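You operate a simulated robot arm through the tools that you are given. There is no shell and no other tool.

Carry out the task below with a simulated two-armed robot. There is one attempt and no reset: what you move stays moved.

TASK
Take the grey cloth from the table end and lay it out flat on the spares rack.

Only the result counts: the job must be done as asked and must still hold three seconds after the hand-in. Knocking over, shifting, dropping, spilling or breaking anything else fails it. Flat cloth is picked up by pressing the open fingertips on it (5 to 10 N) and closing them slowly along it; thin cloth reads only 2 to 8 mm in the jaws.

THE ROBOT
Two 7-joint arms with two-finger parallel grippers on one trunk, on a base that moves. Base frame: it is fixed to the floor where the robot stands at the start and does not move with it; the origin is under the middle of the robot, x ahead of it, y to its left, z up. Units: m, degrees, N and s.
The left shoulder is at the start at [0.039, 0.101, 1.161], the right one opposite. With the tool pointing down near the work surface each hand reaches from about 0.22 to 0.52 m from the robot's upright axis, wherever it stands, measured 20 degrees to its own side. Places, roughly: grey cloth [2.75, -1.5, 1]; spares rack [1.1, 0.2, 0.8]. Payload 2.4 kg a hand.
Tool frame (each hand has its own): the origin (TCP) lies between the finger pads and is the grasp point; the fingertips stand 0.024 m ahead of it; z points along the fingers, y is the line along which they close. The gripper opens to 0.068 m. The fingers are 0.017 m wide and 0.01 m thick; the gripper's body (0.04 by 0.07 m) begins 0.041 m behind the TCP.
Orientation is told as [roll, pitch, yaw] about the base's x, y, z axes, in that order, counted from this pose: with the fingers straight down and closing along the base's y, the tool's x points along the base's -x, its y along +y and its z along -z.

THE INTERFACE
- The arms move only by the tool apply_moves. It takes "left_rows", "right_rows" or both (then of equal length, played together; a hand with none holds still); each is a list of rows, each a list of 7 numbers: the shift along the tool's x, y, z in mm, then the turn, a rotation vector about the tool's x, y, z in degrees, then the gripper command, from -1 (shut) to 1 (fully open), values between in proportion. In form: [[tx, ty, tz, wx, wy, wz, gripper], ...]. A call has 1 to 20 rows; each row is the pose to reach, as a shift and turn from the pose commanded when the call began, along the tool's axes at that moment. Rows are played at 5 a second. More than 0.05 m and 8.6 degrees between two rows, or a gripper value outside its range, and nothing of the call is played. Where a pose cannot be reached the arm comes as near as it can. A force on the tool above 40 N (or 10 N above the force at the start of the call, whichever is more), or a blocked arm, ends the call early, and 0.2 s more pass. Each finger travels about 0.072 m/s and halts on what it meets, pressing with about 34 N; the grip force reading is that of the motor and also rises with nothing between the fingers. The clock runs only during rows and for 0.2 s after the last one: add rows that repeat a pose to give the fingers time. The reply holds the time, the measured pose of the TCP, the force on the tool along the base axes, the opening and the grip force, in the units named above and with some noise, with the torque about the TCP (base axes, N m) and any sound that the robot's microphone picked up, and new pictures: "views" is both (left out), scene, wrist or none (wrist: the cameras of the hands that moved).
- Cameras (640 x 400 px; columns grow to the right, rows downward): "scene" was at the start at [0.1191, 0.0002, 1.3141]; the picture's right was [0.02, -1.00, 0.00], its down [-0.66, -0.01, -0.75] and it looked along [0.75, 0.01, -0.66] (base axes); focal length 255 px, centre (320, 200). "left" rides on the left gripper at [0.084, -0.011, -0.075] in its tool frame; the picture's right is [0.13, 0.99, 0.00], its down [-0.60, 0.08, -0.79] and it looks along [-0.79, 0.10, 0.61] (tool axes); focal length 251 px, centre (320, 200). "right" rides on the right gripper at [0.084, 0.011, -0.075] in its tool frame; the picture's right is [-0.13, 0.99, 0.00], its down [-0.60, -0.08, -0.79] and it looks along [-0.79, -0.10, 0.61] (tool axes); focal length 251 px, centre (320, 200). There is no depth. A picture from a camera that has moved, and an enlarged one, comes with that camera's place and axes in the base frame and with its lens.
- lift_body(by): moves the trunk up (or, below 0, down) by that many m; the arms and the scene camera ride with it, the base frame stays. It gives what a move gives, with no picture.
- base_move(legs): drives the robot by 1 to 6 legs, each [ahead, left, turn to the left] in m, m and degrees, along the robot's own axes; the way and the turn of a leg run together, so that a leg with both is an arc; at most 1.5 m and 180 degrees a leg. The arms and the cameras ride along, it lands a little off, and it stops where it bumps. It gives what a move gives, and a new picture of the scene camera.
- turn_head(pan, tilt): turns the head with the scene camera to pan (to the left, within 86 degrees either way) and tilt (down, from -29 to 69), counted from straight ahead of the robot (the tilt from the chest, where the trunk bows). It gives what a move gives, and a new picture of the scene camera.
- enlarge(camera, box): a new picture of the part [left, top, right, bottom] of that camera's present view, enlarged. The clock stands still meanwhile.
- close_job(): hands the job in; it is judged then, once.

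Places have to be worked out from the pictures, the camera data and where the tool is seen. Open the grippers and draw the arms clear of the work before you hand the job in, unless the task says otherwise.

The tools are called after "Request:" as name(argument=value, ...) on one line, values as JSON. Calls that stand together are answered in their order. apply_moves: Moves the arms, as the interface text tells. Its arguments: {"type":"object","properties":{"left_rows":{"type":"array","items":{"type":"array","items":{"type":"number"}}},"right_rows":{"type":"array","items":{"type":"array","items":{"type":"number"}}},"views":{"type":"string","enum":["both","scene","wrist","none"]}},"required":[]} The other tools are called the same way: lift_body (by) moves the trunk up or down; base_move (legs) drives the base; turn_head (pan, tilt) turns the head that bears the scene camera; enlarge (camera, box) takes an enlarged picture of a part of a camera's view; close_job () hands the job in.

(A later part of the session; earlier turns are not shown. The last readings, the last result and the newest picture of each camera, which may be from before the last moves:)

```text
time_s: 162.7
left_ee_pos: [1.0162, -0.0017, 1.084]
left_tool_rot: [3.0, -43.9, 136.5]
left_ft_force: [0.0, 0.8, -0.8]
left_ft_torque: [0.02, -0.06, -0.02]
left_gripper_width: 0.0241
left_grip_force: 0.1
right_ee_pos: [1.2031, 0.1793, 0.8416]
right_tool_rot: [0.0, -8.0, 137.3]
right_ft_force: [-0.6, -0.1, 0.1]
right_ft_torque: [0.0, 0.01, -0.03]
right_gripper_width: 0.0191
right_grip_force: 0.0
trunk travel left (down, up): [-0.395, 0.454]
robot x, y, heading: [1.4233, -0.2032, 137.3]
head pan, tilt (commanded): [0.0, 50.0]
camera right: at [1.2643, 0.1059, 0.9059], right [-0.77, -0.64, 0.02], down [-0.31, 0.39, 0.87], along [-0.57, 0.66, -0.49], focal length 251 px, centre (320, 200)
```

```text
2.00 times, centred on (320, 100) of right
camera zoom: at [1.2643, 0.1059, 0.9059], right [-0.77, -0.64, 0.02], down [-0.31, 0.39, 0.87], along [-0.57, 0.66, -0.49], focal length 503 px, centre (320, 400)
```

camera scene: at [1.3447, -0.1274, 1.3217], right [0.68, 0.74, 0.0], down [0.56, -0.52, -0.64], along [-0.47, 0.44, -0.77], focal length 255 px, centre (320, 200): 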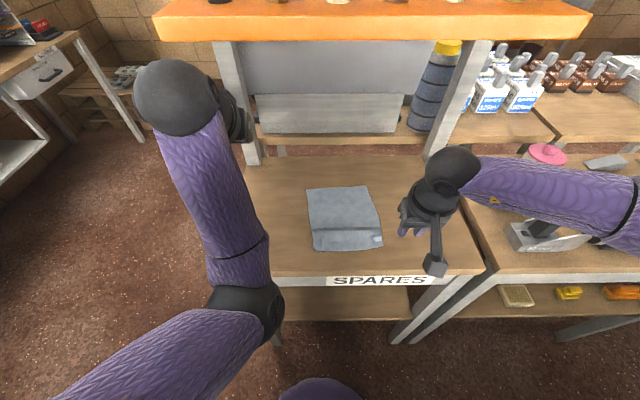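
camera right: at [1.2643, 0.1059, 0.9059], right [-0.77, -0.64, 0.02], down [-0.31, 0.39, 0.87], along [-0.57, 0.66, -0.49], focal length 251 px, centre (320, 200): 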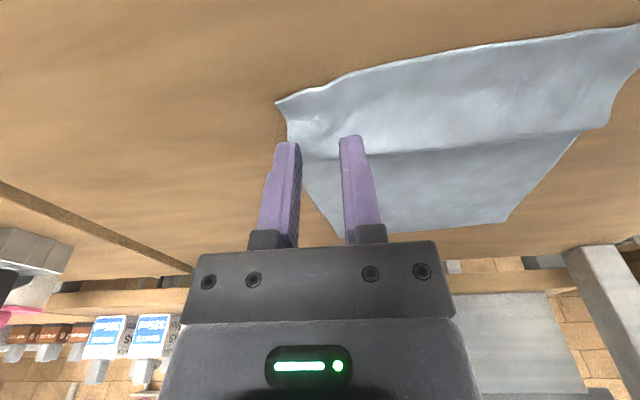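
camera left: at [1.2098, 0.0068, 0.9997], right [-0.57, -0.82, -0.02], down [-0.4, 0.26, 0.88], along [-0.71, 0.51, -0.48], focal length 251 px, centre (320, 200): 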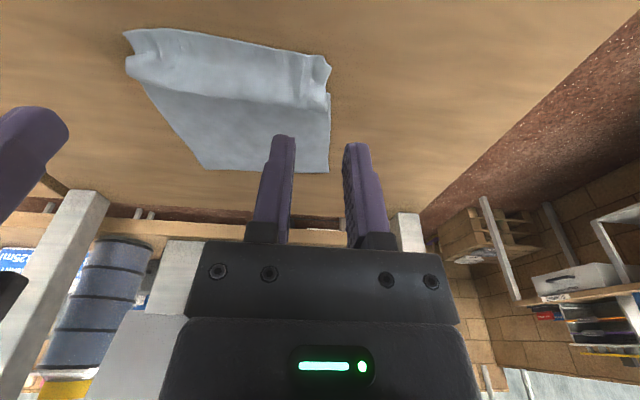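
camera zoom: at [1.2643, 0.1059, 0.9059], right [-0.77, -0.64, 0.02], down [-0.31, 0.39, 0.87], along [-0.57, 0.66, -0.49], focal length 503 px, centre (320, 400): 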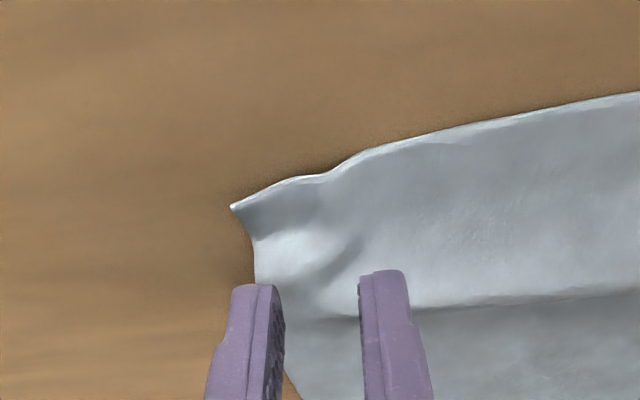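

The fingertips are right behind the near-right corner. I lower to contact there.

Request:
apply_moves(right_rows=[[0.7, 0, 5, 0, 0, 0, -0.44], [1.5, 0, 10, 0, 0, 0, -0.44], [1.8, 0, 12.5, 0, 0, 0, -0.44], [1.8, 0, 12.5, 0, 0, 0, -0.44]], views="none")

Request:
apply_moves(right_rows=[[0, 0, 0.8, 0, 0, 0, -0.44], [0, 0, 1.5, 0, 0, 0, -0.44], [0, 0, 1.5, 0, 0, 0, -0.44]], views="none")

```text
time_s: 163.7
left_ee_pos: [1.017, -0.0011, 1.084]
left_tool_rot: [2.9, -43.9, 136.5]
left_ft_force: [-0.5, 0.1, -0.3]
left_ft_torque: [0.0, -0.01, 0.0]
left_gripper_width: 0.0237
left_grip_force: 0.0
right_ee_pos: [1.2053, 0.1776, 0.8272]
right_tool_rot: [0.0, -8.0, 137.3]
right_ft_force: [0.3, 0.7, -0.7]
right_ft_torque: [0.0, -0.02, 0.03]
right_gripper_width: 0.019
right_grip_force: 0.1
trunk travel left (down, up): [-0.395, 0.454]
robot x, y, heading: [1.4263, -0.1998, 137.2]
head pan, tilt (commanded): [0.0, 50.0]
```

```text
time_s: 164.5
left_ee_pos: [1.0167, -0.0011, 1.0846]
left_tool_rot: [3.0, -43.8, 136.5]
left_ft_force: [-0.6, -1.0, 0.3]
left_ft_torque: [0.04, -0.03, 0.01]
left_gripper_width: 0.0239
left_grip_force: 0.2
right_ee_pos: [1.2039, 0.1771, 0.8264]
right_tool_rot: [-0.1, -8.0, 137.3]
right_ft_force: [-0.8, 3.3, 11.2]
right_ft_torque: [0.1, -0.07, 0.03]
right_gripper_width: 0.0196
right_grip_force: 0.7
trunk travel left (down, up): [-0.395, 0.454]
robot x, y, heading: [1.4266, -0.1994, 137.2]
head pan, tilt (commanded): [0.0, 50.0]
```

At 11 N, I ease a little and drag this corner about 14 mm toward me and 5 mm outward.

Request:
apply_moves(right_rows=[[0, 0, -0.3, 0, 0, 0, -0.44], [3, -1, -0.7, 0, 0, 0, -0.44], [6, -2, -1.1, 0, 0, 0, -0.44], [9, -3, -1.5, 0, 0, 0, -0.44], [12, -4, -1.9, 0, 0, 0, -0.44], [14, -5, -2.2, 0, 0, 0, -0.44]], views="wrist")

```text
time_s: 165.9
left_ee_pos: [1.0168, -0.003, 1.0846]
left_tool_rot: [2.9, -43.9, 136.4]
left_ft_force: [-0.6, -0.2, -0.2]
left_ft_torque: [0.02, 0.02, 0.01]
left_gripper_width: 0.024
left_grip_force: 0.0
right_ee_pos: [1.2179, 0.1715, 0.8261]
right_tool_rot: [0.0, -8.2, 137.3]
right_ft_force: [-8.7, 4.1, 30.9]
right_ft_torque: [-0.03, 0.14, -0.03]
right_gripper_width: 0.0187
right_grip_force: 0.0
trunk travel left (down, up): [-0.395, 0.454]
robot x, y, heading: [1.4236, -0.2032, 137.4]
head pan, tilt (commanded): [0.0, 50.0]
camera right: at [1.2792, 0.0993, 0.8899], right [-0.77, -0.64, 0.02], down [-0.3, 0.39, 0.87], along [-0.57, 0.66, -0.49], focal length 251 px, centre (320, 200)
```

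right: 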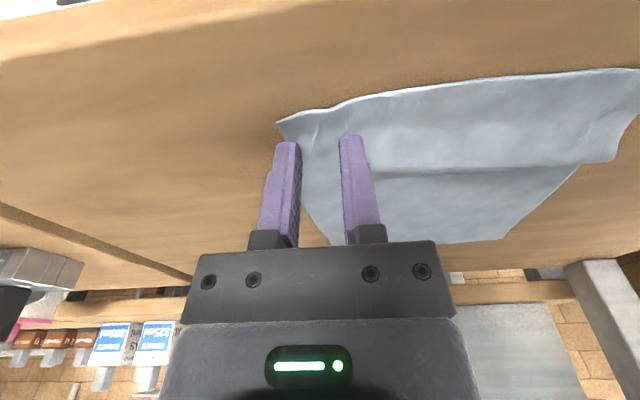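

The force rose to 31 N during the drag, so I lift off now and inspect.

Request:
apply_moves(right_rows=[[0, 0, -2, 0, 0, 0, -0.44], [0, 0, -8, 0, 0, 0, -0.44], [0, 0, -25, 0, 0, 0, -0.44], [5, -30, -55, 0, 0, 0, -0.44], [8, -65, -85, 0, 0, 0, -0.44]], views="scene")

Request:
enlarge(camera="scene", box=[260, 165, 420, 265])

Request:
enlarge(camera="right", box=[320, 0, 640, 200])

```text
time_s: 167.1
left_ee_pos: [1.0151, -0.0022, 1.0842]
left_tool_rot: [3.0, -43.9, 136.5]
left_ft_force: [0.2, -0.5, 0.1]
left_ft_torque: [0.02, -0.01, 0.01]
left_gripper_width: 0.0235
left_grip_force: 0.1
right_ee_pos: [1.2788, 0.2077, 0.9078]
right_tool_rot: [0.1, -7.9, 137.3]
right_ft_force: [-0.8, -0.2, -0.1]
right_ft_torque: [-0.01, 0.0, 0.0]
right_gripper_width: 0.0191
right_grip_force: 0.0
trunk travel left (down, up): [-0.395, 0.454]
robot x, y, heading: [1.4283, -0.1971, 137.3]
head pan, tilt (commanded): [0.0, 50.0]
camera scene: at [1.3447, -0.1274, 1.3217], right [0.68, 0.74, 0.0], down [0.56, -0.52, -0.64], along [-0.47, 0.44, -0.77], focal length 255 px, centre (320, 200)
```

scene: 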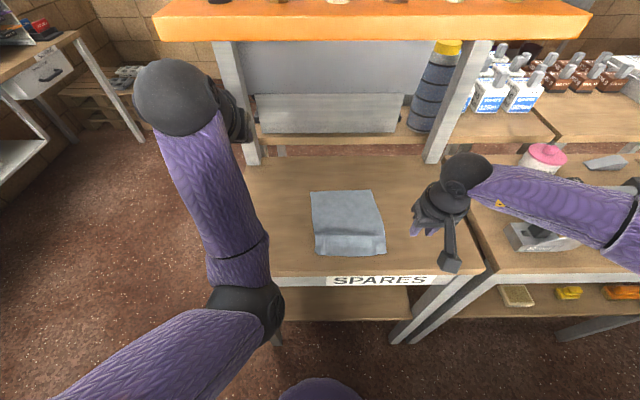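

```text
4.00 times, centred on (340, 215) of scene
camera zoom: at [1.3447, -0.1274, 1.3217], right [0.68, 0.74, 0.0], down [0.56, -0.52, -0.64], along [-0.47, 0.44, -0.77], focal length 1019 px, centre (240, 140)
```

zoom: 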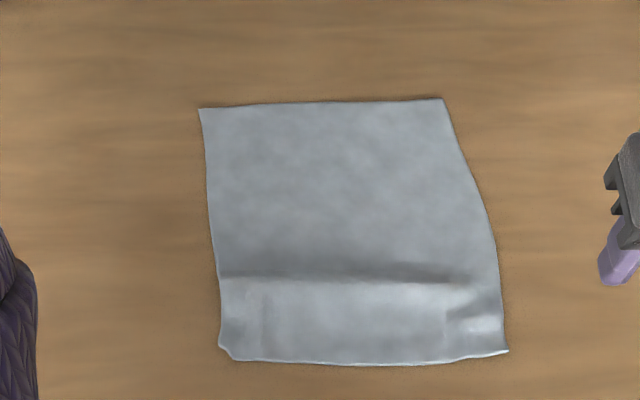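

```text
2.00 times, centred on (480, 100) of right
camera zoom: at [1.3404, 0.1349, 0.9712], right [-0.77, -0.64, 0.02], down [-0.31, 0.39, 0.87], along [-0.56, 0.66, -0.49], focal length 503 px, centre (0, 400)
```

zoom: 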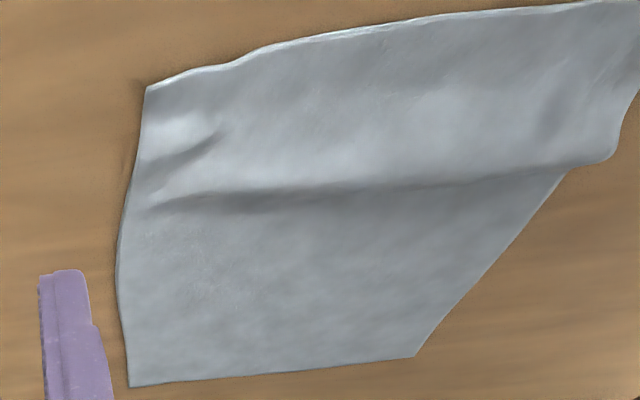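

A low ridge about 4 cm behind the near edge persists. I'll spread it with one hand turned 90°, fingers opening along the cloth's depth; first I raise the right hand, make it vertical, and lower the trunk a little for reach.

Request:
apply_moves(right_rows=[[0, 0, -30, 0, 2, 0, -0.44], [0, 0, -60, 0, 5, 0, -0.44], [0, 0, -100, 0, 8, 0, -0.44]], views="none")

Request:
lift_body(by=-0.07)

Request:
apply_moves(right_rows=[[-4, 4, 0, 0, 0, -8, -0.44], [-8, 8, 0, 0, 0, -16, -0.44], [-12, 12, 0, 0, 0, -24, -0.44], [-16, 16, 0, 0, 0, -32, -0.44], [-20, 20, 0, 0, 0, -40, -0.44], [-24, 24, 0, 0, 0, -48, -0.44], [-28, 28, 0, 0, 0, -56, -0.44], [-32, 32, 0, 0, 0, -64, -0.44], [-36, 36, 0, 0, 0, -72, -0.44], [-40, 40, 0, 0, 0, -80, -0.44], [-40, 40, 0, 0, 0, -88, -0.44], [-40, 40, 0, 0, 0, -90, -0.44]], views="both")

```text
time_s: 167.9
left_ee_pos: [1.016, -0.0015, 1.0843]
left_tool_rot: [3.0, -43.9, 136.5]
left_ft_force: [-0.1, 0.3, 0.1]
left_ft_torque: [0.0, -0.01, -0.01]
left_gripper_width: 0.0238
left_grip_force: 0.1
right_ee_pos: [1.287, 0.1966, 1.0079]
right_tool_rot: [0.0, 0.1, 137.4]
right_ft_force: [1.0, 0.2, -0.4]
right_ft_torque: [0.03, 0.02, 0.0]
right_gripper_width: 0.0188
right_grip_force: 0.0
trunk travel left (down, up): [-0.395, 0.454]
robot x, y, heading: [1.4299, -0.1991, 137.4]
head pan, tilt (commanded): [0.0, 50.0]
```

```text
time_s: 168.9
left_ee_pos: [1.0162, -0.0019, 1.0143]
left_tool_rot: [3.0, -43.9, 136.5]
left_ft_force: [-0.3, -0.3, 0.5]
left_ft_torque: [0.01, 0.0, -0.01]
left_gripper_width: 0.0238
left_grip_force: 0.0
right_ee_pos: [1.2864, 0.196, 0.9377]
right_tool_rot: [-0.1, 0.0, 137.3]
right_ft_force: [0.2, -0.2, 0.3]
right_ft_torque: [0.04, 0.03, -0.04]
right_gripper_width: 0.019
right_grip_force: 0.0
trunk travel left (down, up): [-0.325, 0.524]
robot x, y, heading: [1.4221, -0.2018, 137.4]
head pan, tilt (commanded): [0.0, 50.0]
```

```text
time_s: 171.6
left_ee_pos: [1.0156, -0.0003, 1.0142]
left_tool_rot: [3.0, -43.8, 136.6]
left_ft_force: [-0.1, 0.2, -0.4]
left_ft_torque: [0.0, 0.0, 0.0]
left_gripper_width: 0.0235
left_grip_force: 0.1
right_ee_pos: [1.3121, 0.0545, 0.865]
right_tool_rot: [0.0, 0.0, -133.7]
right_ft_force: [-0.4, -0.1, -0.2]
right_ft_torque: [-0.01, 0.01, 0.0]
right_gripper_width: 0.0188
right_grip_force: 0.0
right hand out of reach, approached as far as the arm can: row 6, 7, 8, 9, 10, 11, 12
trunk travel left (down, up): [-0.325, 0.524]
robot x, y, heading: [1.4283, -0.2001, 137.4]
head pan, tilt (commanded): [0.0, 50.0]
camera scene: at [1.3362, -0.1194, 1.251], right [0.68, 0.74, 0.0], down [0.56, -0.52, -0.64], along [-0.47, 0.44, -0.77], focal length 255 px, centre (320, 200)
camera right: at [1.3775, 0.1072, 0.9422], right [0.63, -0.78, 0.0], down [-0.47, -0.38, 0.79], along [-0.62, -0.5, -0.61], focal length 251 px, centre (320, 200)
```

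scene: 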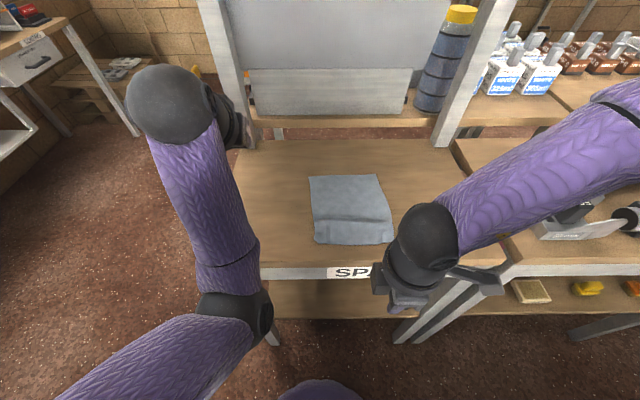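
right: 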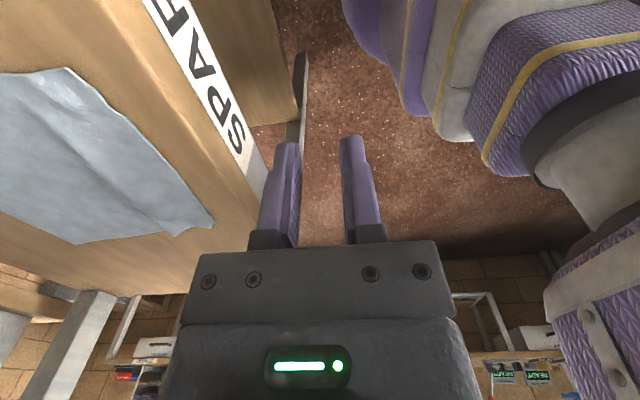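

The 90° turn that way is beyond the wrist's range here (the hand slid to in front of the deck). I bring it back up and forward and try turning the other way.

Request:
apply_moves(right_rows=[[0, 0, -30, 0, 0, 0, -0.44], [0, -10, -60, 0, 0, 8, -0.44], [5, -25, -75, 0, 0, 16, -0.44], [10, -40, -75, 0, 0, 24, -0.44], [15, -55, -75, 0, 0, 32, -0.44], [20, -70, -75, 0, 0, 40, -0.44], [25, -85, -75, 0, 0, 48, -0.44], [30, -100, -75, 0, 0, 56, -0.44], [35, -115, -75, 0, 0, 64, -0.44], [40, -125, -75, 0, 0, 72, -0.44], [40, -130, -75, 0, 0, 80, -0.44], [40, -130, -75, 0, 0, 88, -0.44], [40, -130, -75, 0, 0, 96, -0.44], [40, -130, -75, 0, 0, 104, -0.44], [40, -130, -75, 0, 0, 112, -0.44], [40, -130, -75, 0, 0, 120, -0.44], [40, -130, -75, 0, 0, 128, -0.44], [40, -130, -75, 0, 0, 136, -0.44]], views="both")

```text
time_s: 175.3
left_ee_pos: [1.0161, -0.0014, 1.015]
left_tool_rot: [3.0, -43.9, 136.6]
left_ft_force: [0.1, 0.0, -0.3]
left_ft_torque: [0.01, -0.01, 0.01]
left_gripper_width: 0.0235
left_grip_force: 0.0
right_ee_pos: [1.2333, 0.1691, 0.9438]
right_tool_rot: [0.0, 0.0, 91.2]
right_ft_force: [0.3, -0.8, 0.4]
right_ft_torque: [-0.02, 0.0, 0.0]
right_gripper_width: 0.0189
right_grip_force: 0.0
right hand out of reach, approached as far as the arm can: row 1, 2, 3
trunk travel left (down, up): [-0.325, 0.524]
robot x, y, heading: [1.4262, -0.202, 137.4]
head pan, tilt (commanded): [0.0, 50.0]
camera scene: at [1.3359, -0.1196, 1.251], right [0.68, 0.74, 0.0], down [0.56, -0.52, -0.64], along [-0.47, 0.44, -0.77], focal length 255 px, centre (320, 200)
camera right: at [1.2242, 0.0834, 1.0206], right [-0.99, 0.11, 0.0], down [0.07, 0.61, 0.79], along [0.09, 0.79, -0.61], focal length 251 px, centre (320, 200)
```

scene: 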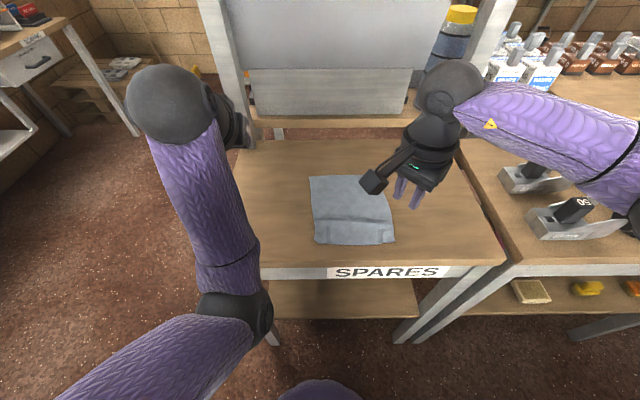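
right: 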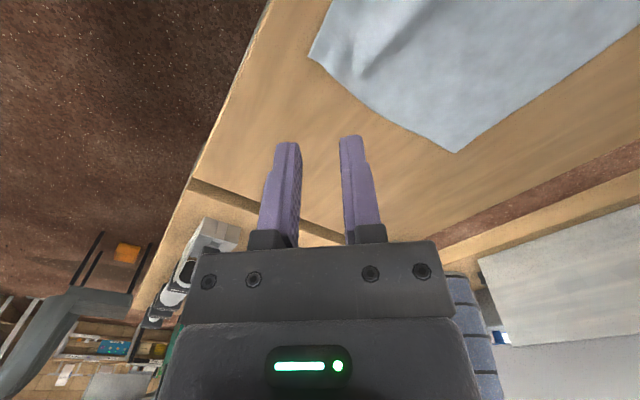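

Turning this way works (46° so far). I continue to the full 90°.

Request:
apply_moves(right_rows=[[0, 0, 0, 0, 0, 8, -0.44], [0, 0, 0, 0, 0, 16, -0.44], [0, 0, 0, 0, 0, 24, -0.44], [0, 0, 0, 0, 0, 32, -0.44], [0, 0, 0, 0, 0, 40, -0.44], [0, 0, 0, 0, 0, 44, -0.44]], views="both")

Request:
enlarge(camera="scene", box=[260, 150, 420, 250])

```text
time_s: 176.8
left_ee_pos: [1.0167, -0.0011, 1.014]
left_tool_rot: [3.0, -44.0, 136.6]
left_ft_force: [0.0, -0.9, -0.4]
left_ft_torque: [0.01, 0.04, 0.01]
left_gripper_width: 0.0238
left_grip_force: 0.0
right_ee_pos: [1.2338, 0.1686, 0.9435]
right_tool_rot: [0.0, 0.0, 47.3]
right_ft_force: [-0.1, 0.7, 0.6]
right_ft_torque: [-0.02, 0.01, 0.03]
right_gripper_width: 0.0188
right_grip_force: 0.0
trunk travel left (down, up): [-0.325, 0.524]
robot x, y, heading: [1.4266, -0.1973, 137.6]
head pan, tilt (commanded): [0.0, 50.0]
camera scene: at [1.3359, -0.1196, 1.251], right [0.68, 0.74, 0.0], down [0.56, -0.52, -0.64], along [-0.47, 0.44, -0.77], focal length 255 px, centre (320, 200)
camera right: at [1.169, 0.1138, 1.0203], right [-0.64, 0.77, 0.0], down [0.47, 0.39, 0.79], along [0.61, 0.51, -0.61], focal length 251 px, centre (320, 200)
```

scene: 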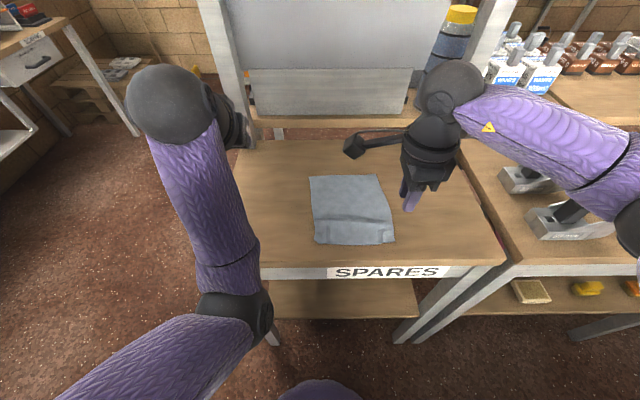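
right: 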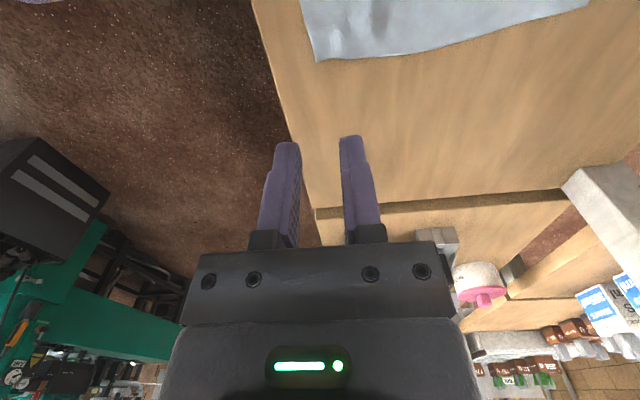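

```text
4.00 times, centred on (340, 200) of scene
camera zoom: at [1.3359, -0.1196, 1.251], right [0.68, 0.74, 0.0], down [0.56, -0.52, -0.64], along [-0.47, 0.44, -0.77], focal length 1019 px, centre (240, 200)
```

zoom: 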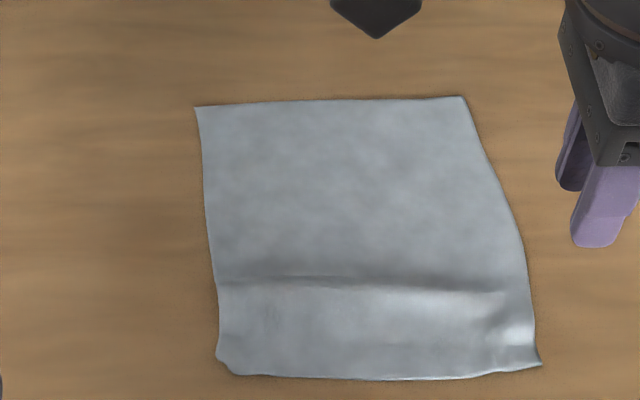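

The hand is now turned with its fingers opening along the cloth's depth. I lower it onto the ridge near the right corner (0.415 m ahead, 0.135 m right).

Request:
apply_moves(right_rows=[[2, 8, 30, 0, 0, 0, -0.44], [4, 16, 60, 0, 0, 0, -0.44], [5, 23, 90, 0, 0, 0, -0.44], [5, 23, 109, 0, 0, 0, -0.44], [5, 23, 109, 0, 0, 0, -0.44]], views="both")

Request:
apply_moves(right_rows=[[0, 0, 4, 0, 0, 0, -0.44], [0, 0, 7, 0, 0, 0, -0.44], [0, 0, 7, 0, 0, 0, -0.44]], views="none")

```text
time_s: 177.9
left_ee_pos: [1.0175, -0.0006, 1.0139]
left_tool_rot: [3.0, -43.9, 136.6]
left_ft_force: [0.4, 0.2, -0.5]
left_ft_torque: [-0.02, -0.01, -0.01]
left_gripper_width: 0.0238
left_grip_force: 0.1
right_ee_pos: [1.2124, 0.1816, 0.835]
right_tool_rot: [-0.1, 0.0, 47.4]
right_ft_force: [0.8, 0.7, 0.9]
right_ft_torque: [0.01, 0.0, 0.02]
right_gripper_width: 0.0191
right_grip_force: 0.0
trunk travel left (down, up): [-0.325, 0.524]
robot x, y, heading: [1.4274, -0.1966, 137.4]
head pan, tilt (commanded): [0.0, 50.0]
camera scene: at [1.3359, -0.1196, 1.251], right [0.68, 0.74, 0.0], down [0.56, -0.52, -0.64], along [-0.47, 0.44, -0.77], focal length 255 px, centre (320, 200)
camera right: at [1.1469, 0.1272, 0.9112], right [-0.64, 0.77, 0.0], down [0.47, 0.39, 0.79], along [0.61, 0.51, -0.61], focal length 251 px, centre (320, 200)
```

scene: 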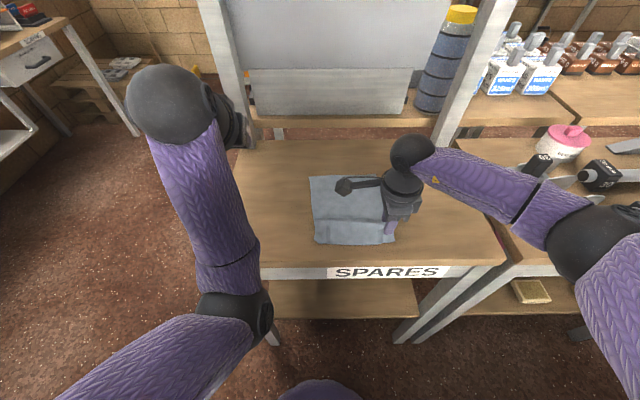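
right: 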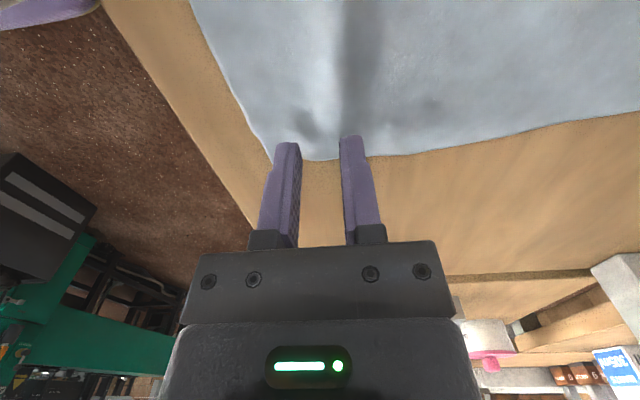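

```text
time_s: 178.8
left_ee_pos: [1.0168, -0.0016, 1.0141]
left_tool_rot: [3.0, -43.9, 136.5]
left_ft_force: [0.3, 0.0, -0.3]
left_ft_torque: [0.03, -0.02, -0.02]
left_gripper_width: 0.024
left_grip_force: 0.0
right_ee_pos: [1.2131, 0.1817, 0.8279]
right_tool_rot: [0.1, 0.0, 47.3]
right_ft_force: [0.3, -1.1, 0.1]
right_ft_torque: [0.02, -0.02, 0.02]
right_gripper_width: 0.0192
right_grip_force: 0.0
trunk travel left (down, up): [-0.325, 0.524]
robot x, y, heading: [1.4265, -0.2008, 136.9]
head pan, tilt (commanded): [0.0, 50.0]
```

The fingers straddle the ridge near the right edge. I press down to contact and then open slowly to stretch the cloth in depth.

Request:
apply_moves(right_rows=[[0, 0, 1, 0, 0, 0, -0.44], [0, 0, 1.6, 0, 0, 0, -0.44], [0, 0, 1.6, 0, 0, 0, -0.44]], views="none")

Request:
apply_moves(right_rows=[[0, 0, 0.5, 0, 0, 0, -0.44], [0, 0, 0.8, 0, 0, 0, -0.44], [0, 0, 0.8, 0, 0, 0, -0.44]], views="none")

```text
time_s: 179.6
left_ee_pos: [1.0164, -0.0021, 1.0138]
left_tool_rot: [3.0, -43.9, 136.6]
left_ft_force: [-0.8, 0.2, 0.5]
left_ft_torque: [0.0, 0.0, 0.01]
left_gripper_width: 0.0237
left_grip_force: 0.1
right_ee_pos: [1.2134, 0.1826, 0.8258]
right_tool_rot: [0.1, 0.0, 47.3]
right_ft_force: [-0.2, -0.5, 0.2]
right_ft_torque: [0.03, -0.02, -0.03]
right_gripper_width: 0.0188
right_grip_force: 0.1
trunk travel left (down, up): [-0.325, 0.524]
robot x, y, heading: [1.4227, -0.199, 137.4]
head pan, tilt (commanded): [0.0, 50.0]
```

```text
time_s: 180.3
left_ee_pos: [1.0162, -0.0001, 1.0139]
left_tool_rot: [3.0, -43.9, 136.5]
left_ft_force: [-1.3, 0.0, -0.9]
left_ft_torque: [0.02, 0.0, 0.04]
left_gripper_width: 0.0238
left_grip_force: 0.0
right_ee_pos: [1.2132, 0.1813, 0.8264]
right_tool_rot: [0.0, 0.0, 47.4]
right_ft_force: [-0.1, 0.0, 1.7]
right_ft_torque: [-0.03, -0.01, 0.0]
right_gripper_width: 0.019
right_grip_force: 0.0
trunk travel left (down, up): [-0.325, 0.524]
robot x, y, heading: [1.4213, -0.2008, 137.1]
head pan, tilt (commanded): [0.0, 50.0]
```

Contact starts (1.7 N). I press 0.4 mm more and open slowly to about 42 mm.

Request:
apply_moves(right_rows=[[0, 0, 0.4, 0, 0, 0, -0.44], [0, 0, 0.4, 0, 0, 0, -0.44], [0, 0, 0.4, 0, 0, 0, -0.38], [0, 0, 0.4, 0, 0, 0, -0.32], [0, 0, 0.4, 0, 0, 0, -0.26], [0, 0, 0.4, 0, 0, 0, -0.2], [0, 0, 0.4, 0, 0, 0, -0.14], [0, 0, 0.4, 0, 0, 0, -0.08], [0, 0, 0.4, 0, 0, 0, -0.02], [0, 0, 0.4, 0, 0, 0, 0.04], [0, 0, 0.4, 0, 0, 0, 0.1], [0, 0, 0.4, 0, 0, 0, 0.16], [0, 0, 0.4, 0, 0, 0, 0.22]], views="both")

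Request:
enlarge(camera="right", box=[160, 0, 480, 200])

```text
time_s: 183.2
left_ee_pos: [1.0171, -0.0014, 1.0139]
left_tool_rot: [2.9, -44.0, 136.6]
left_ft_force: [-0.8, -0.2, 0.9]
left_ft_torque: [0.0, 0.0, 0.0]
left_gripper_width: 0.0238
left_grip_force: 0.0
right_ee_pos: [1.2145, 0.1812, 0.8267]
right_tool_rot: [-0.1, -0.1, 47.4]
right_ft_force: [-2.1, 1.8, 6.3]
right_ft_torque: [-0.03, -0.02, -0.03]
right_gripper_width: 0.0381
right_grip_force: 0.1
trunk travel left (down, up): [-0.325, 0.524]
robot x, y, heading: [1.4239, -0.2037, 137.3]
head pan, tilt (commanded): [0.0, 50.0]
camera scene: at [1.3359, -0.1199, 1.2511], right [0.68, 0.74, 0.0], down [0.56, -0.52, -0.64], along [-0.47, 0.44, -0.77], focal length 255 px, centre (320, 200)
camera right: at [1.1483, 0.1263, 0.9022], right [-0.64, 0.77, 0.0], down [0.47, 0.39, 0.79], along [0.61, 0.51, -0.61], focal length 251 px, centre (320, 200)
```

scene: 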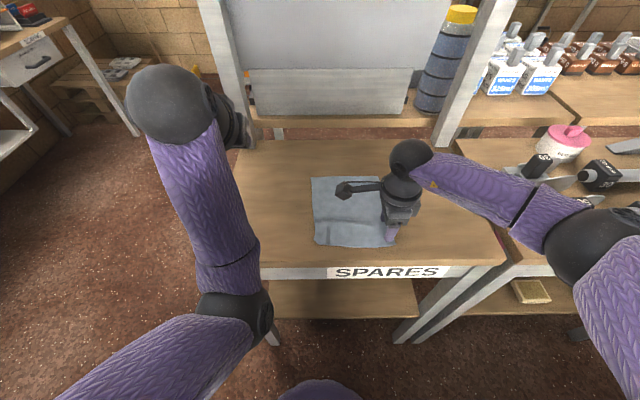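
right: 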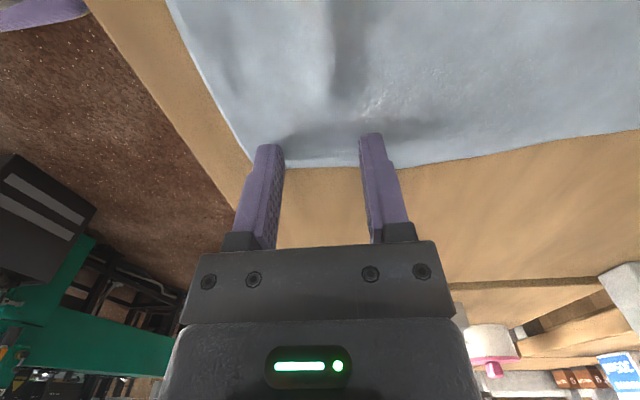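

```text
2.00 times, centred on (320, 100) of right
camera zoom: at [1.1483, 0.1263, 0.9022], right [-0.64, 0.77, 0.0], down [0.47, 0.39, 0.79], along [0.61, 0.51, -0.61], focal length 503 px, centre (320, 400)
```

zoom: 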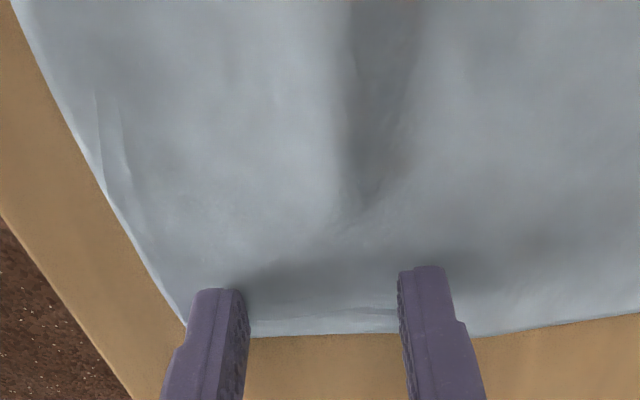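

The right end is flat now. I repeat the same press-and-spread 4 cm further left.

Request:
apply_moves(right_rows=[[0, 0, -8, 0, 0, 0, 0.22], [10, 0, -12, 0, 0, 0, 0], [25, 0, -12, 0, 0, 0, -0.3], [40, 0, -12, 0, 0, 0, -0.44], [40, 0, -12, 0, 0, 0, -0.44], [40, 0, -6, 0, 0, 0, -0.44], [40, 0, -2, 0, 0, 0, -0.44], [40, 0, -0.5, 0, 0, 0, -0.44], [40, 0, -0.1, 0, 0, 0, -0.44], [40, 0, -0.1, 0, 0, 0, -0.38], [40, 0, -0.1, 0, 0, 0, -0.32], [40, 0, -0.1, 0, 0, 0, -0.26], [40, 0, -0.1, 0, 0, 0, -0.2], [40, 0, -0.1, 0, 0, 0, -0.14], [40, 0, -0.1, 0, 0, 0, -0.08], [40, 0, -0.1, 0, 0, 0, -0.02], [40, 0, -0.1, 0, 0, 0, 0.04], [40, 0, -0.1, 0, 0, 0, 0.1], [40, 0, -0.1, 0, 0, 0, 0.16], [40, 0, -0.1, 0, 0, 0, 0.22]], views="wrist")

Request:
enlarge(camera="right", box=[160, 0, 480, 200])

```text
time_s: 187.3
left_ee_pos: [1.0163, -0.0014, 1.0145]
left_tool_rot: [3.0, -43.9, 136.6]
left_ft_force: [-0.2, -0.5, 0.3]
left_ft_torque: [0.01, -0.01, 0.03]
left_gripper_width: 0.0236
left_grip_force: 0.0
right_ee_pos: [1.1859, 0.152, 0.825]
right_tool_rot: [-0.1, 0.0, 47.3]
right_ft_force: [0.6, 0.7, -0.6]
right_ft_torque: [-0.04, -0.03, 0.03]
right_gripper_width: 0.0415
right_grip_force: 0.2
trunk travel left (down, up): [-0.325, 0.524]
robot x, y, heading: [1.4255, -0.2012, 137.1]
head pan, tilt (commanded): [0.0, 50.0]
camera right: at [1.121, 0.0968, 0.9025], right [-0.64, 0.77, 0.0], down [0.47, 0.39, 0.79], along [0.61, 0.51, -0.61], focal length 251 px, centre (320, 200)
```

right: 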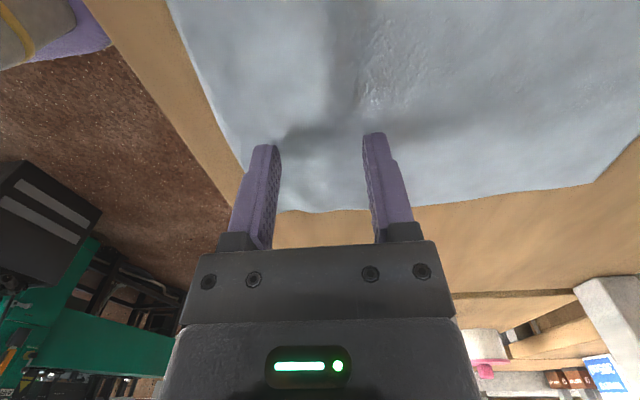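

```text
2.00 times, centred on (320, 100) of right
camera zoom: at [1.121, 0.0968, 0.9025], right [-0.64, 0.77, 0.0], down [0.47, 0.39, 0.79], along [0.61, 0.51, -0.61], focal length 503 px, centre (320, 400)
```

zoom: 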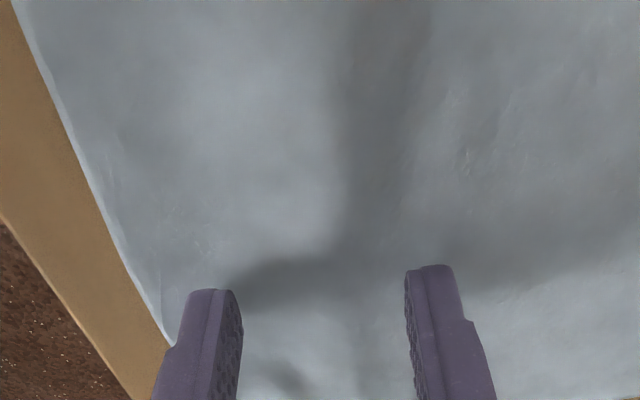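

I lift the hand aside briefly to judge the result from above.

Request:
apply_moves(right_rows=[[0, 0, -4, 0, 0, 0, 0.22], [0, 0, -20, 0, 0, 0, 0.1], [-20, 0, -50, 0, 0, 0, -0.1], [-60, 0, -75, 0, 0, 0, -0.3], [-100, 0, -90, 0, 0, 0, -0.44]], views="scene")

Request:
enlarge(camera="scene", box=[260, 150, 420, 250])

Request:
enlarge(camera="right", box=[120, 0, 520, 250])

```text
time_s: 188.6
left_ee_pos: [1.0163, -0.0011, 1.0141]
left_tool_rot: [3.0, -43.9, 136.5]
left_ft_force: [-0.1, -0.1, -0.2]
left_ft_torque: [-0.04, 0.0, 0.02]
left_gripper_width: 0.0239
left_grip_force: 0.0
right_ee_pos: [1.2547, 0.2229, 0.9138]
right_tool_rot: [0.1, 0.1, 47.5]
right_ft_force: [0.8, -0.8, 0.1]
right_ft_torque: [-0.03, 0.0, 0.02]
right_gripper_width: 0.0192
right_grip_force: 0.0
trunk travel left (down, up): [-0.325, 0.524]
robot x, y, heading: [1.4293, -0.2006, 137.3]
head pan, tilt (commanded): [0.0, 50.0]
camera scene: at [1.336, -0.1196, 1.251], right [0.68, 0.74, 0.0], down [0.56, -0.52, -0.64], along [-0.47, 0.44, -0.77], focal length 255 px, centre (320, 200)
```

scene: 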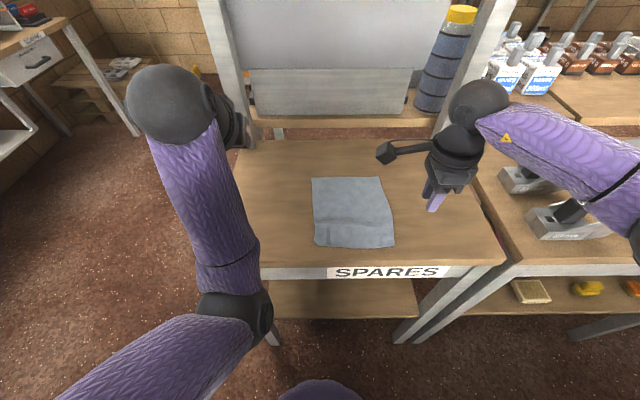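

```text
4.00 times, centred on (340, 200) of scene
camera zoom: at [1.336, -0.1196, 1.251], right [0.68, 0.74, 0.0], down [0.56, -0.52, -0.64], along [-0.47, 0.44, -0.77], focal length 1019 px, centre (240, 200)
```

zoom: 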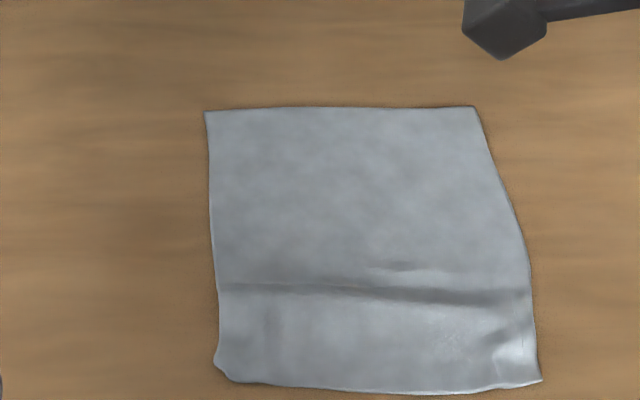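

```text
1.60 times, centred on (320, 125) of right
camera zoom: at [1.1889, 0.1682, 0.9899], right [-0.64, 0.77, 0.0], down [0.47, 0.39, 0.79], along [0.61, 0.51, -0.61], focal length 402 px, centre (320, 320)
```

zoom: 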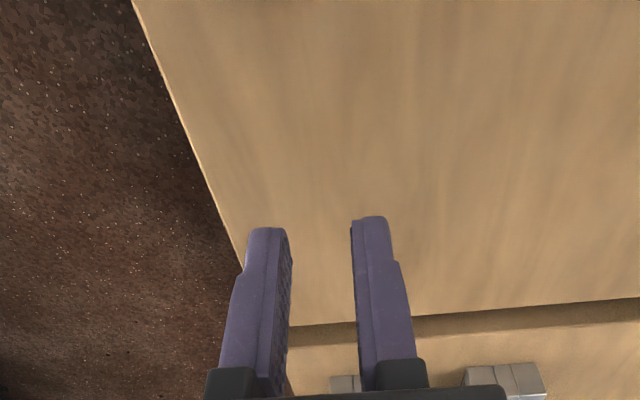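

The cloth is now nearly full length and much flatter; only a slight line remains toward the left. I repeat the press-and-spread at 0.05 m right.

Request:
apply_moves(right_rows=[[36, 0, 15, 0, 0, 0, -0.44], [72, 0, 35, 0, 0, 0, -0.44], [108, 0, 55, 0, 0, 0, -0.44], [144, 0, 75, 0, 0, 0, -0.44], [144, 0, 86, 0, 0, 0, -0.44], [144, 0, 88.5, 0, 0, 0, -0.44], [144, 0, 89.5, 0, 0, 0, -0.44], [144, 0, 89.5, 0, 0, 0, -0.44]], views="none")

Request:
apply_moves(right_rows=[[0, 0, 0.5, 0, 0, 0, -0.44], [0, 0, 0.8, 0, 0, 0, -0.44], [0, 0, 0.8, 0, 0, 0, -0.44]], views="none")

```text
time_s: 190.3
left_ee_pos: [1.0162, -0.0002, 1.0139]
left_tool_rot: [2.8, -43.9, 136.4]
left_ft_force: [0.1, -0.9, -0.2]
left_ft_torque: [0.03, 0.01, 0.01]
left_gripper_width: 0.0237
left_grip_force: 0.1
right_ee_pos: [1.1551, 0.1189, 0.8253]
right_tool_rot: [0.0, 0.0, 47.3]
right_ft_force: [-0.8, 0.5, 0.6]
right_ft_torque: [-0.02, 0.02, -0.03]
right_gripper_width: 0.0192
right_grip_force: 0.0
trunk travel left (down, up): [-0.325, 0.524]
robot x, y, heading: [1.4286, -0.2025, 137.4]
head pan, tilt (commanded): [0.0, 50.0]
```

```text
time_s: 191.2
left_ee_pos: [1.0152, -0.0014, 1.0146]
left_tool_rot: [2.9, -43.9, 136.5]
left_ft_force: [-0.2, -0.1, -0.2]
left_ft_torque: [-0.01, -0.04, 0.02]
left_gripper_width: 0.0239
left_grip_force: 0.1
right_ee_pos: [1.1563, 0.1182, 0.8254]
right_tool_rot: [0.0, 0.0, 47.3]
right_ft_force: [-1.6, -0.5, 8.1]
right_ft_torque: [0.0, 0.05, 0.01]
right_gripper_width: 0.0188
right_grip_force: 0.1
trunk travel left (down, up): [-0.325, 0.524]
robot x, y, heading: [1.4258, -0.2017, 137.2]
head pan, tilt (commanded): [0.0, 50.0]
```

8 N is a good press; I open slowly to about 38 mm to spread here, then move left and repeat lightly.

Request:
apply_moves(right_rows=[[0, 0, -0.1, 0, 0, 0, -0.38], [0, 0, -0.1, 0, 0, 0, -0.32], [0, 0, -0.1, 0, 0, 0, -0.26], [0, 0, -0.1, 0, 0, 0, -0.2], [0, 0, -0.1, 0, 0, 0, -0.14], [0, 0, -0.1, 0, 0, 0, -0.08], [0, 0, -0.1, 0, 0, 0, -0.02], [0, 0, -0.1, 0, 0, 0, 0.04], [0, 0, -0.1, 0, 0, 0, 0.1], [0, 0, -5, 0, 0, 0, 0.1], [0, 0, -12, 0, 0, 0, -0.1], [20, 0, -12, 0, 0, 0, -0.3], [40, 0, -12, 0, 0, 0, -0.44], [40, 0, -12, 0, 0, 0, -0.44], [40, 0, -5, 0, 0, 0, -0.44], [40, 0, -2, 0, 0, 0, -0.44], [40, 0, -0.7, 0, 0, 0, -0.44], [40, 0, -0.3, 0, 0, 0, -0.44]], views="wrist")

```text
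time_s: 194.9
left_ee_pos: [1.0182, -0.0016, 1.0146]
left_tool_rot: [3.0, -43.9, 136.4]
left_ft_force: [-0.6, -0.2, 1.0]
left_ft_torque: [0.03, 0.01, -0.01]
left_gripper_width: 0.0239
left_grip_force: 0.0
right_ee_pos: [1.1296, 0.0902, 0.8253]
right_tool_rot: [0.0, 0.0, 47.3]
right_ft_force: [-2.4, 1.3, 8.1]
right_ft_torque: [0.02, 0.06, -0.01]
right_gripper_width: 0.0187
right_grip_force: 0.0
trunk travel left (down, up): [-0.325, 0.524]
robot x, y, heading: [1.4246, -0.2018, 137.2]
head pan, tilt (commanded): [0.0, 50.0]
camera right: at [1.0647, 0.0342, 0.9021], right [-0.64, 0.77, 0.0], down [0.47, 0.39, 0.79], along [0.61, 0.51, -0.61], focal length 251 px, centre (320, 200)
```

right: 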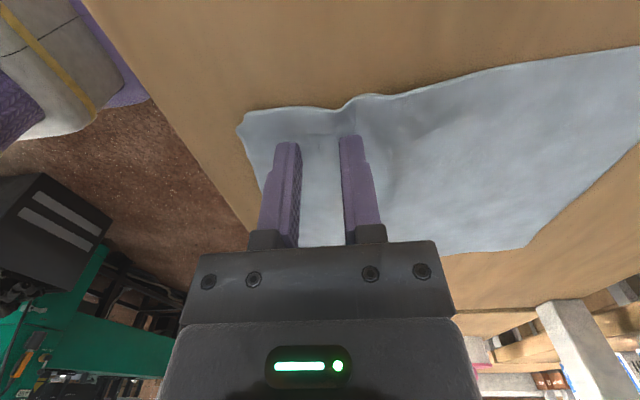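

At the left edge now with 8 N; the small ridge lies between the fingers. I spread it, then lift away and check.

Request:
apply_moves(right_rows=[[0, 0, -0.1, 0, 0, 0, -0.38], [0, 0, -0.1, 0, 0, 0, -0.32], [0, 0, -0.1, 0, 0, 0, -0.26], [0, 0, -0.1, 0, 0, 0, -0.2], [0, 0, -0.1, 0, 0, 0, -0.14], [0, 0, -0.1, 0, 0, 0, -0.08], [0, 0, -0.1, 0, 0, 0, -0.02], [0, 0, -0.1, 0, 0, 0, 0.04], [0, 0, -0.1, 0, 0, 0, 0.1], [0, 0, -0.1, 0, 0, 0, 0.16]], views="wrist")

Request:
enlarge(camera="right", box=[160, 0, 480, 200])

Request:
apply_moves(right_rows=[[0, 0, -4, 0, 0, 0, 0.16], [0, 0, -20, 0, 0, 0, 0.1], [-25, 0, -50, 0, 0, 0, 0], [-65, 0, -70, 0, 0, 0, -0.2], [-110, 0, -85, 0, 0, 0, -0.44], [-155, 0, -95, 0, 0, 0, -0.44], [-190, 0, -100, 0, 0, 0, -0.44]], views="scene")

Request:
enlarge(camera="scene", box=[260, 150, 420, 250])

```text
time_s: 197.2
left_ee_pos: [1.0158, -0.0008, 1.0152]
left_tool_rot: [3.0, -43.9, 136.5]
left_ft_force: [-0.8, 0.1, 0.5]
left_ft_torque: [-0.03, 0.01, 0.02]
left_gripper_width: 0.0239
left_grip_force: 0.0
right_ee_pos: [1.1299, 0.09, 0.826]
right_tool_rot: [0.0, 0.0, 47.2]
right_ft_force: [-2.9, 2.9, 14.0]
right_ft_torque: [0.01, -0.01, 0.01]
right_gripper_width: 0.0312
right_grip_force: 0.0
trunk travel left (down, up): [-0.325, 0.524]
robot x, y, heading: [1.4242, -0.2003, 137.4]
head pan, tilt (commanded): [0.0, 50.0]
camera right: at [1.0648, 0.034, 0.902], right [-0.64, 0.77, 0.0], down [0.47, 0.39, 0.79], along [0.61, 0.51, -0.61], focal length 251 px, centre (320, 200)
```

right: 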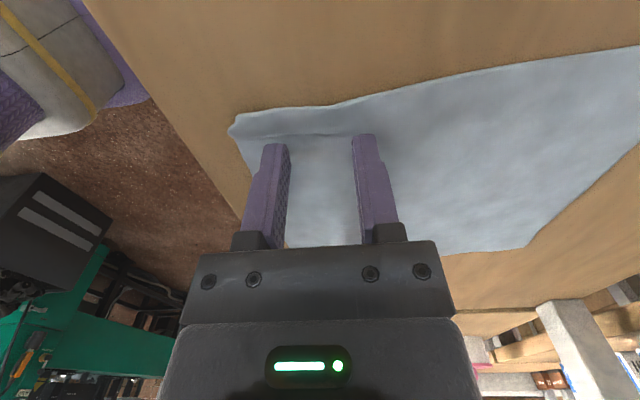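

```text
2.00 times, centred on (320, 100) of right
camera zoom: at [1.0648, 0.034, 0.902], right [-0.64, 0.77, 0.0], down [0.47, 0.39, 0.79], along [0.61, 0.51, -0.61], focal length 503 px, centre (320, 400)
```

zoom: 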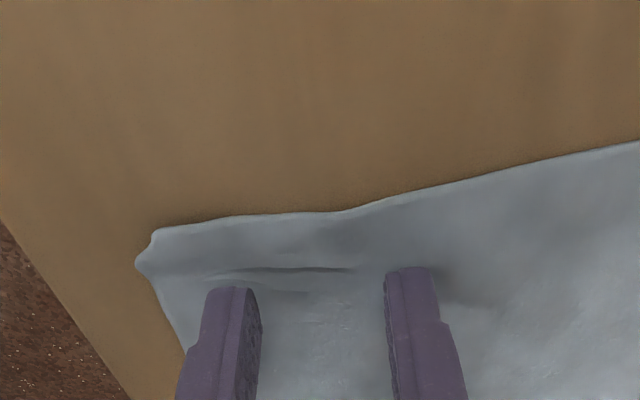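

```text
time_s: 198.8
left_ee_pos: [1.0171, -0.0009, 1.0143]
left_tool_rot: [2.9, -44.0, 136.5]
left_ft_force: [-0.7, -0.1, 0.2]
left_ft_torque: [-0.03, 0.02, -0.02]
left_gripper_width: 0.024
left_grip_force: 0.1
right_ee_pos: [1.261, 0.2303, 0.9244]
right_tool_rot: [-0.1, 0.0, 47.4]
right_ft_force: [-0.7, 0.4, -0.5]
right_ft_torque: [0.01, 0.02, 0.01]
right_gripper_width: 0.0191
right_grip_force: 0.1
trunk travel left (down, up): [-0.325, 0.524]
robot x, y, heading: [1.4295, -0.1984, 137.3]
head pan, tilt (commanded): [0.0, 50.0]
camera scene: at [1.336, -0.1196, 1.251], right [0.68, 0.74, 0.0], down [0.56, -0.52, -0.64], along [-0.47, 0.44, -0.77], focal length 255 px, centre (320, 200)
```

scene: 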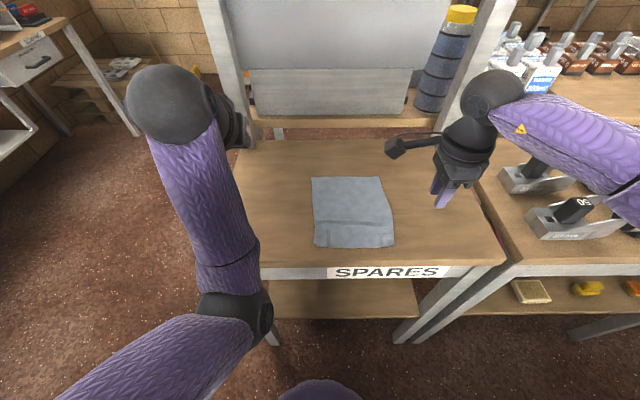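

```text
4.00 times, centred on (340, 200) of scene
camera zoom: at [1.336, -0.1196, 1.251], right [0.68, 0.74, 0.0], down [0.56, -0.52, -0.64], along [-0.47, 0.44, -0.77], focal length 1019 px, centre (240, 200)
```

zoom: 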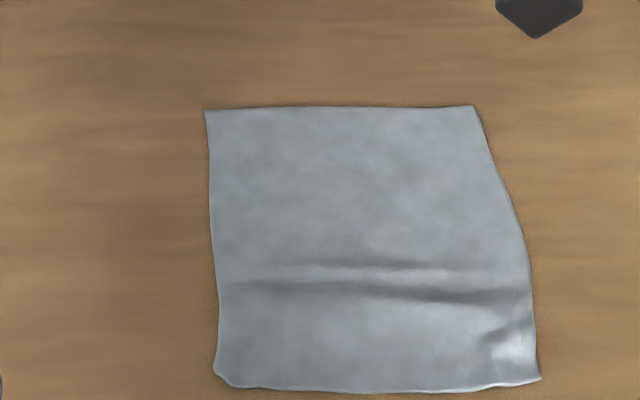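

Nearly flat now; a small wrinkle remains about 0.445 m ahead. I do one more spreading pass centred on it, starting at the right.

Request:
apply_moves(right_rows=[[20, 10, 25, 0, 0, 0, -0.44], [45, 20, 50, 0, 0, 0, -0.44], [65, 30, 75, 0, 0, 0, -0.44], [79, 30, 90, 0, 0, 0, -0.44], [79, 30, 96, 0, 0, 0, -0.44], [79, 30, 98.5, 0, 0, 0, -0.44], [79, 30, 99.4, 0, 0, 0, -0.44], [79, 30, 99.4, 0, 0, 0, -0.44]], views="wrist")

```text
time_s: 200.6
left_ee_pos: [1.0166, -0.0016, 1.0147]
left_tool_rot: [2.9, -43.9, 136.5]
left_ft_force: [-0.7, -0.5, 0.3]
left_ft_torque: [0.01, -0.02, -0.02]
left_gripper_width: 0.0236
left_grip_force: 0.1
right_ee_pos: [1.1815, 0.192, 0.8255]
right_tool_rot: [0.0, 0.1, 47.2]
right_ft_force: [-0.4, -1.5, 6.6]
right_ft_torque: [-0.03, -0.01, -0.02]
right_gripper_width: 0.0192
right_grip_force: 0.2
trunk travel left (down, up): [-0.325, 0.524]
robot x, y, heading: [1.4244, -0.2021, 137.3]
head pan, tilt (commanded): [0.0, 50.0]
camera right: at [1.1165, 0.1369, 0.9021], right [-0.64, 0.77, 0.0], down [0.47, 0.39, 0.79], along [0.61, 0.51, -0.61], focal length 251 px, centre (320, 200)
```

right: 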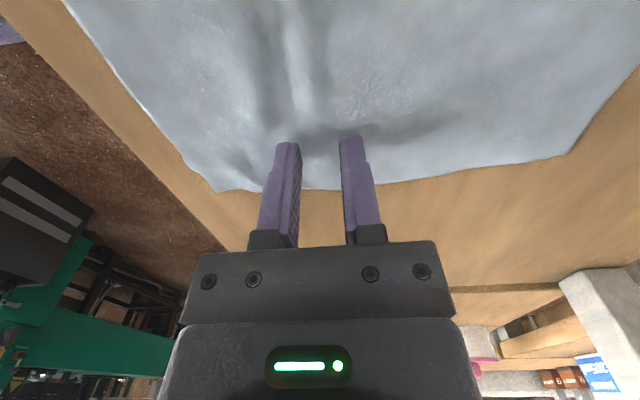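

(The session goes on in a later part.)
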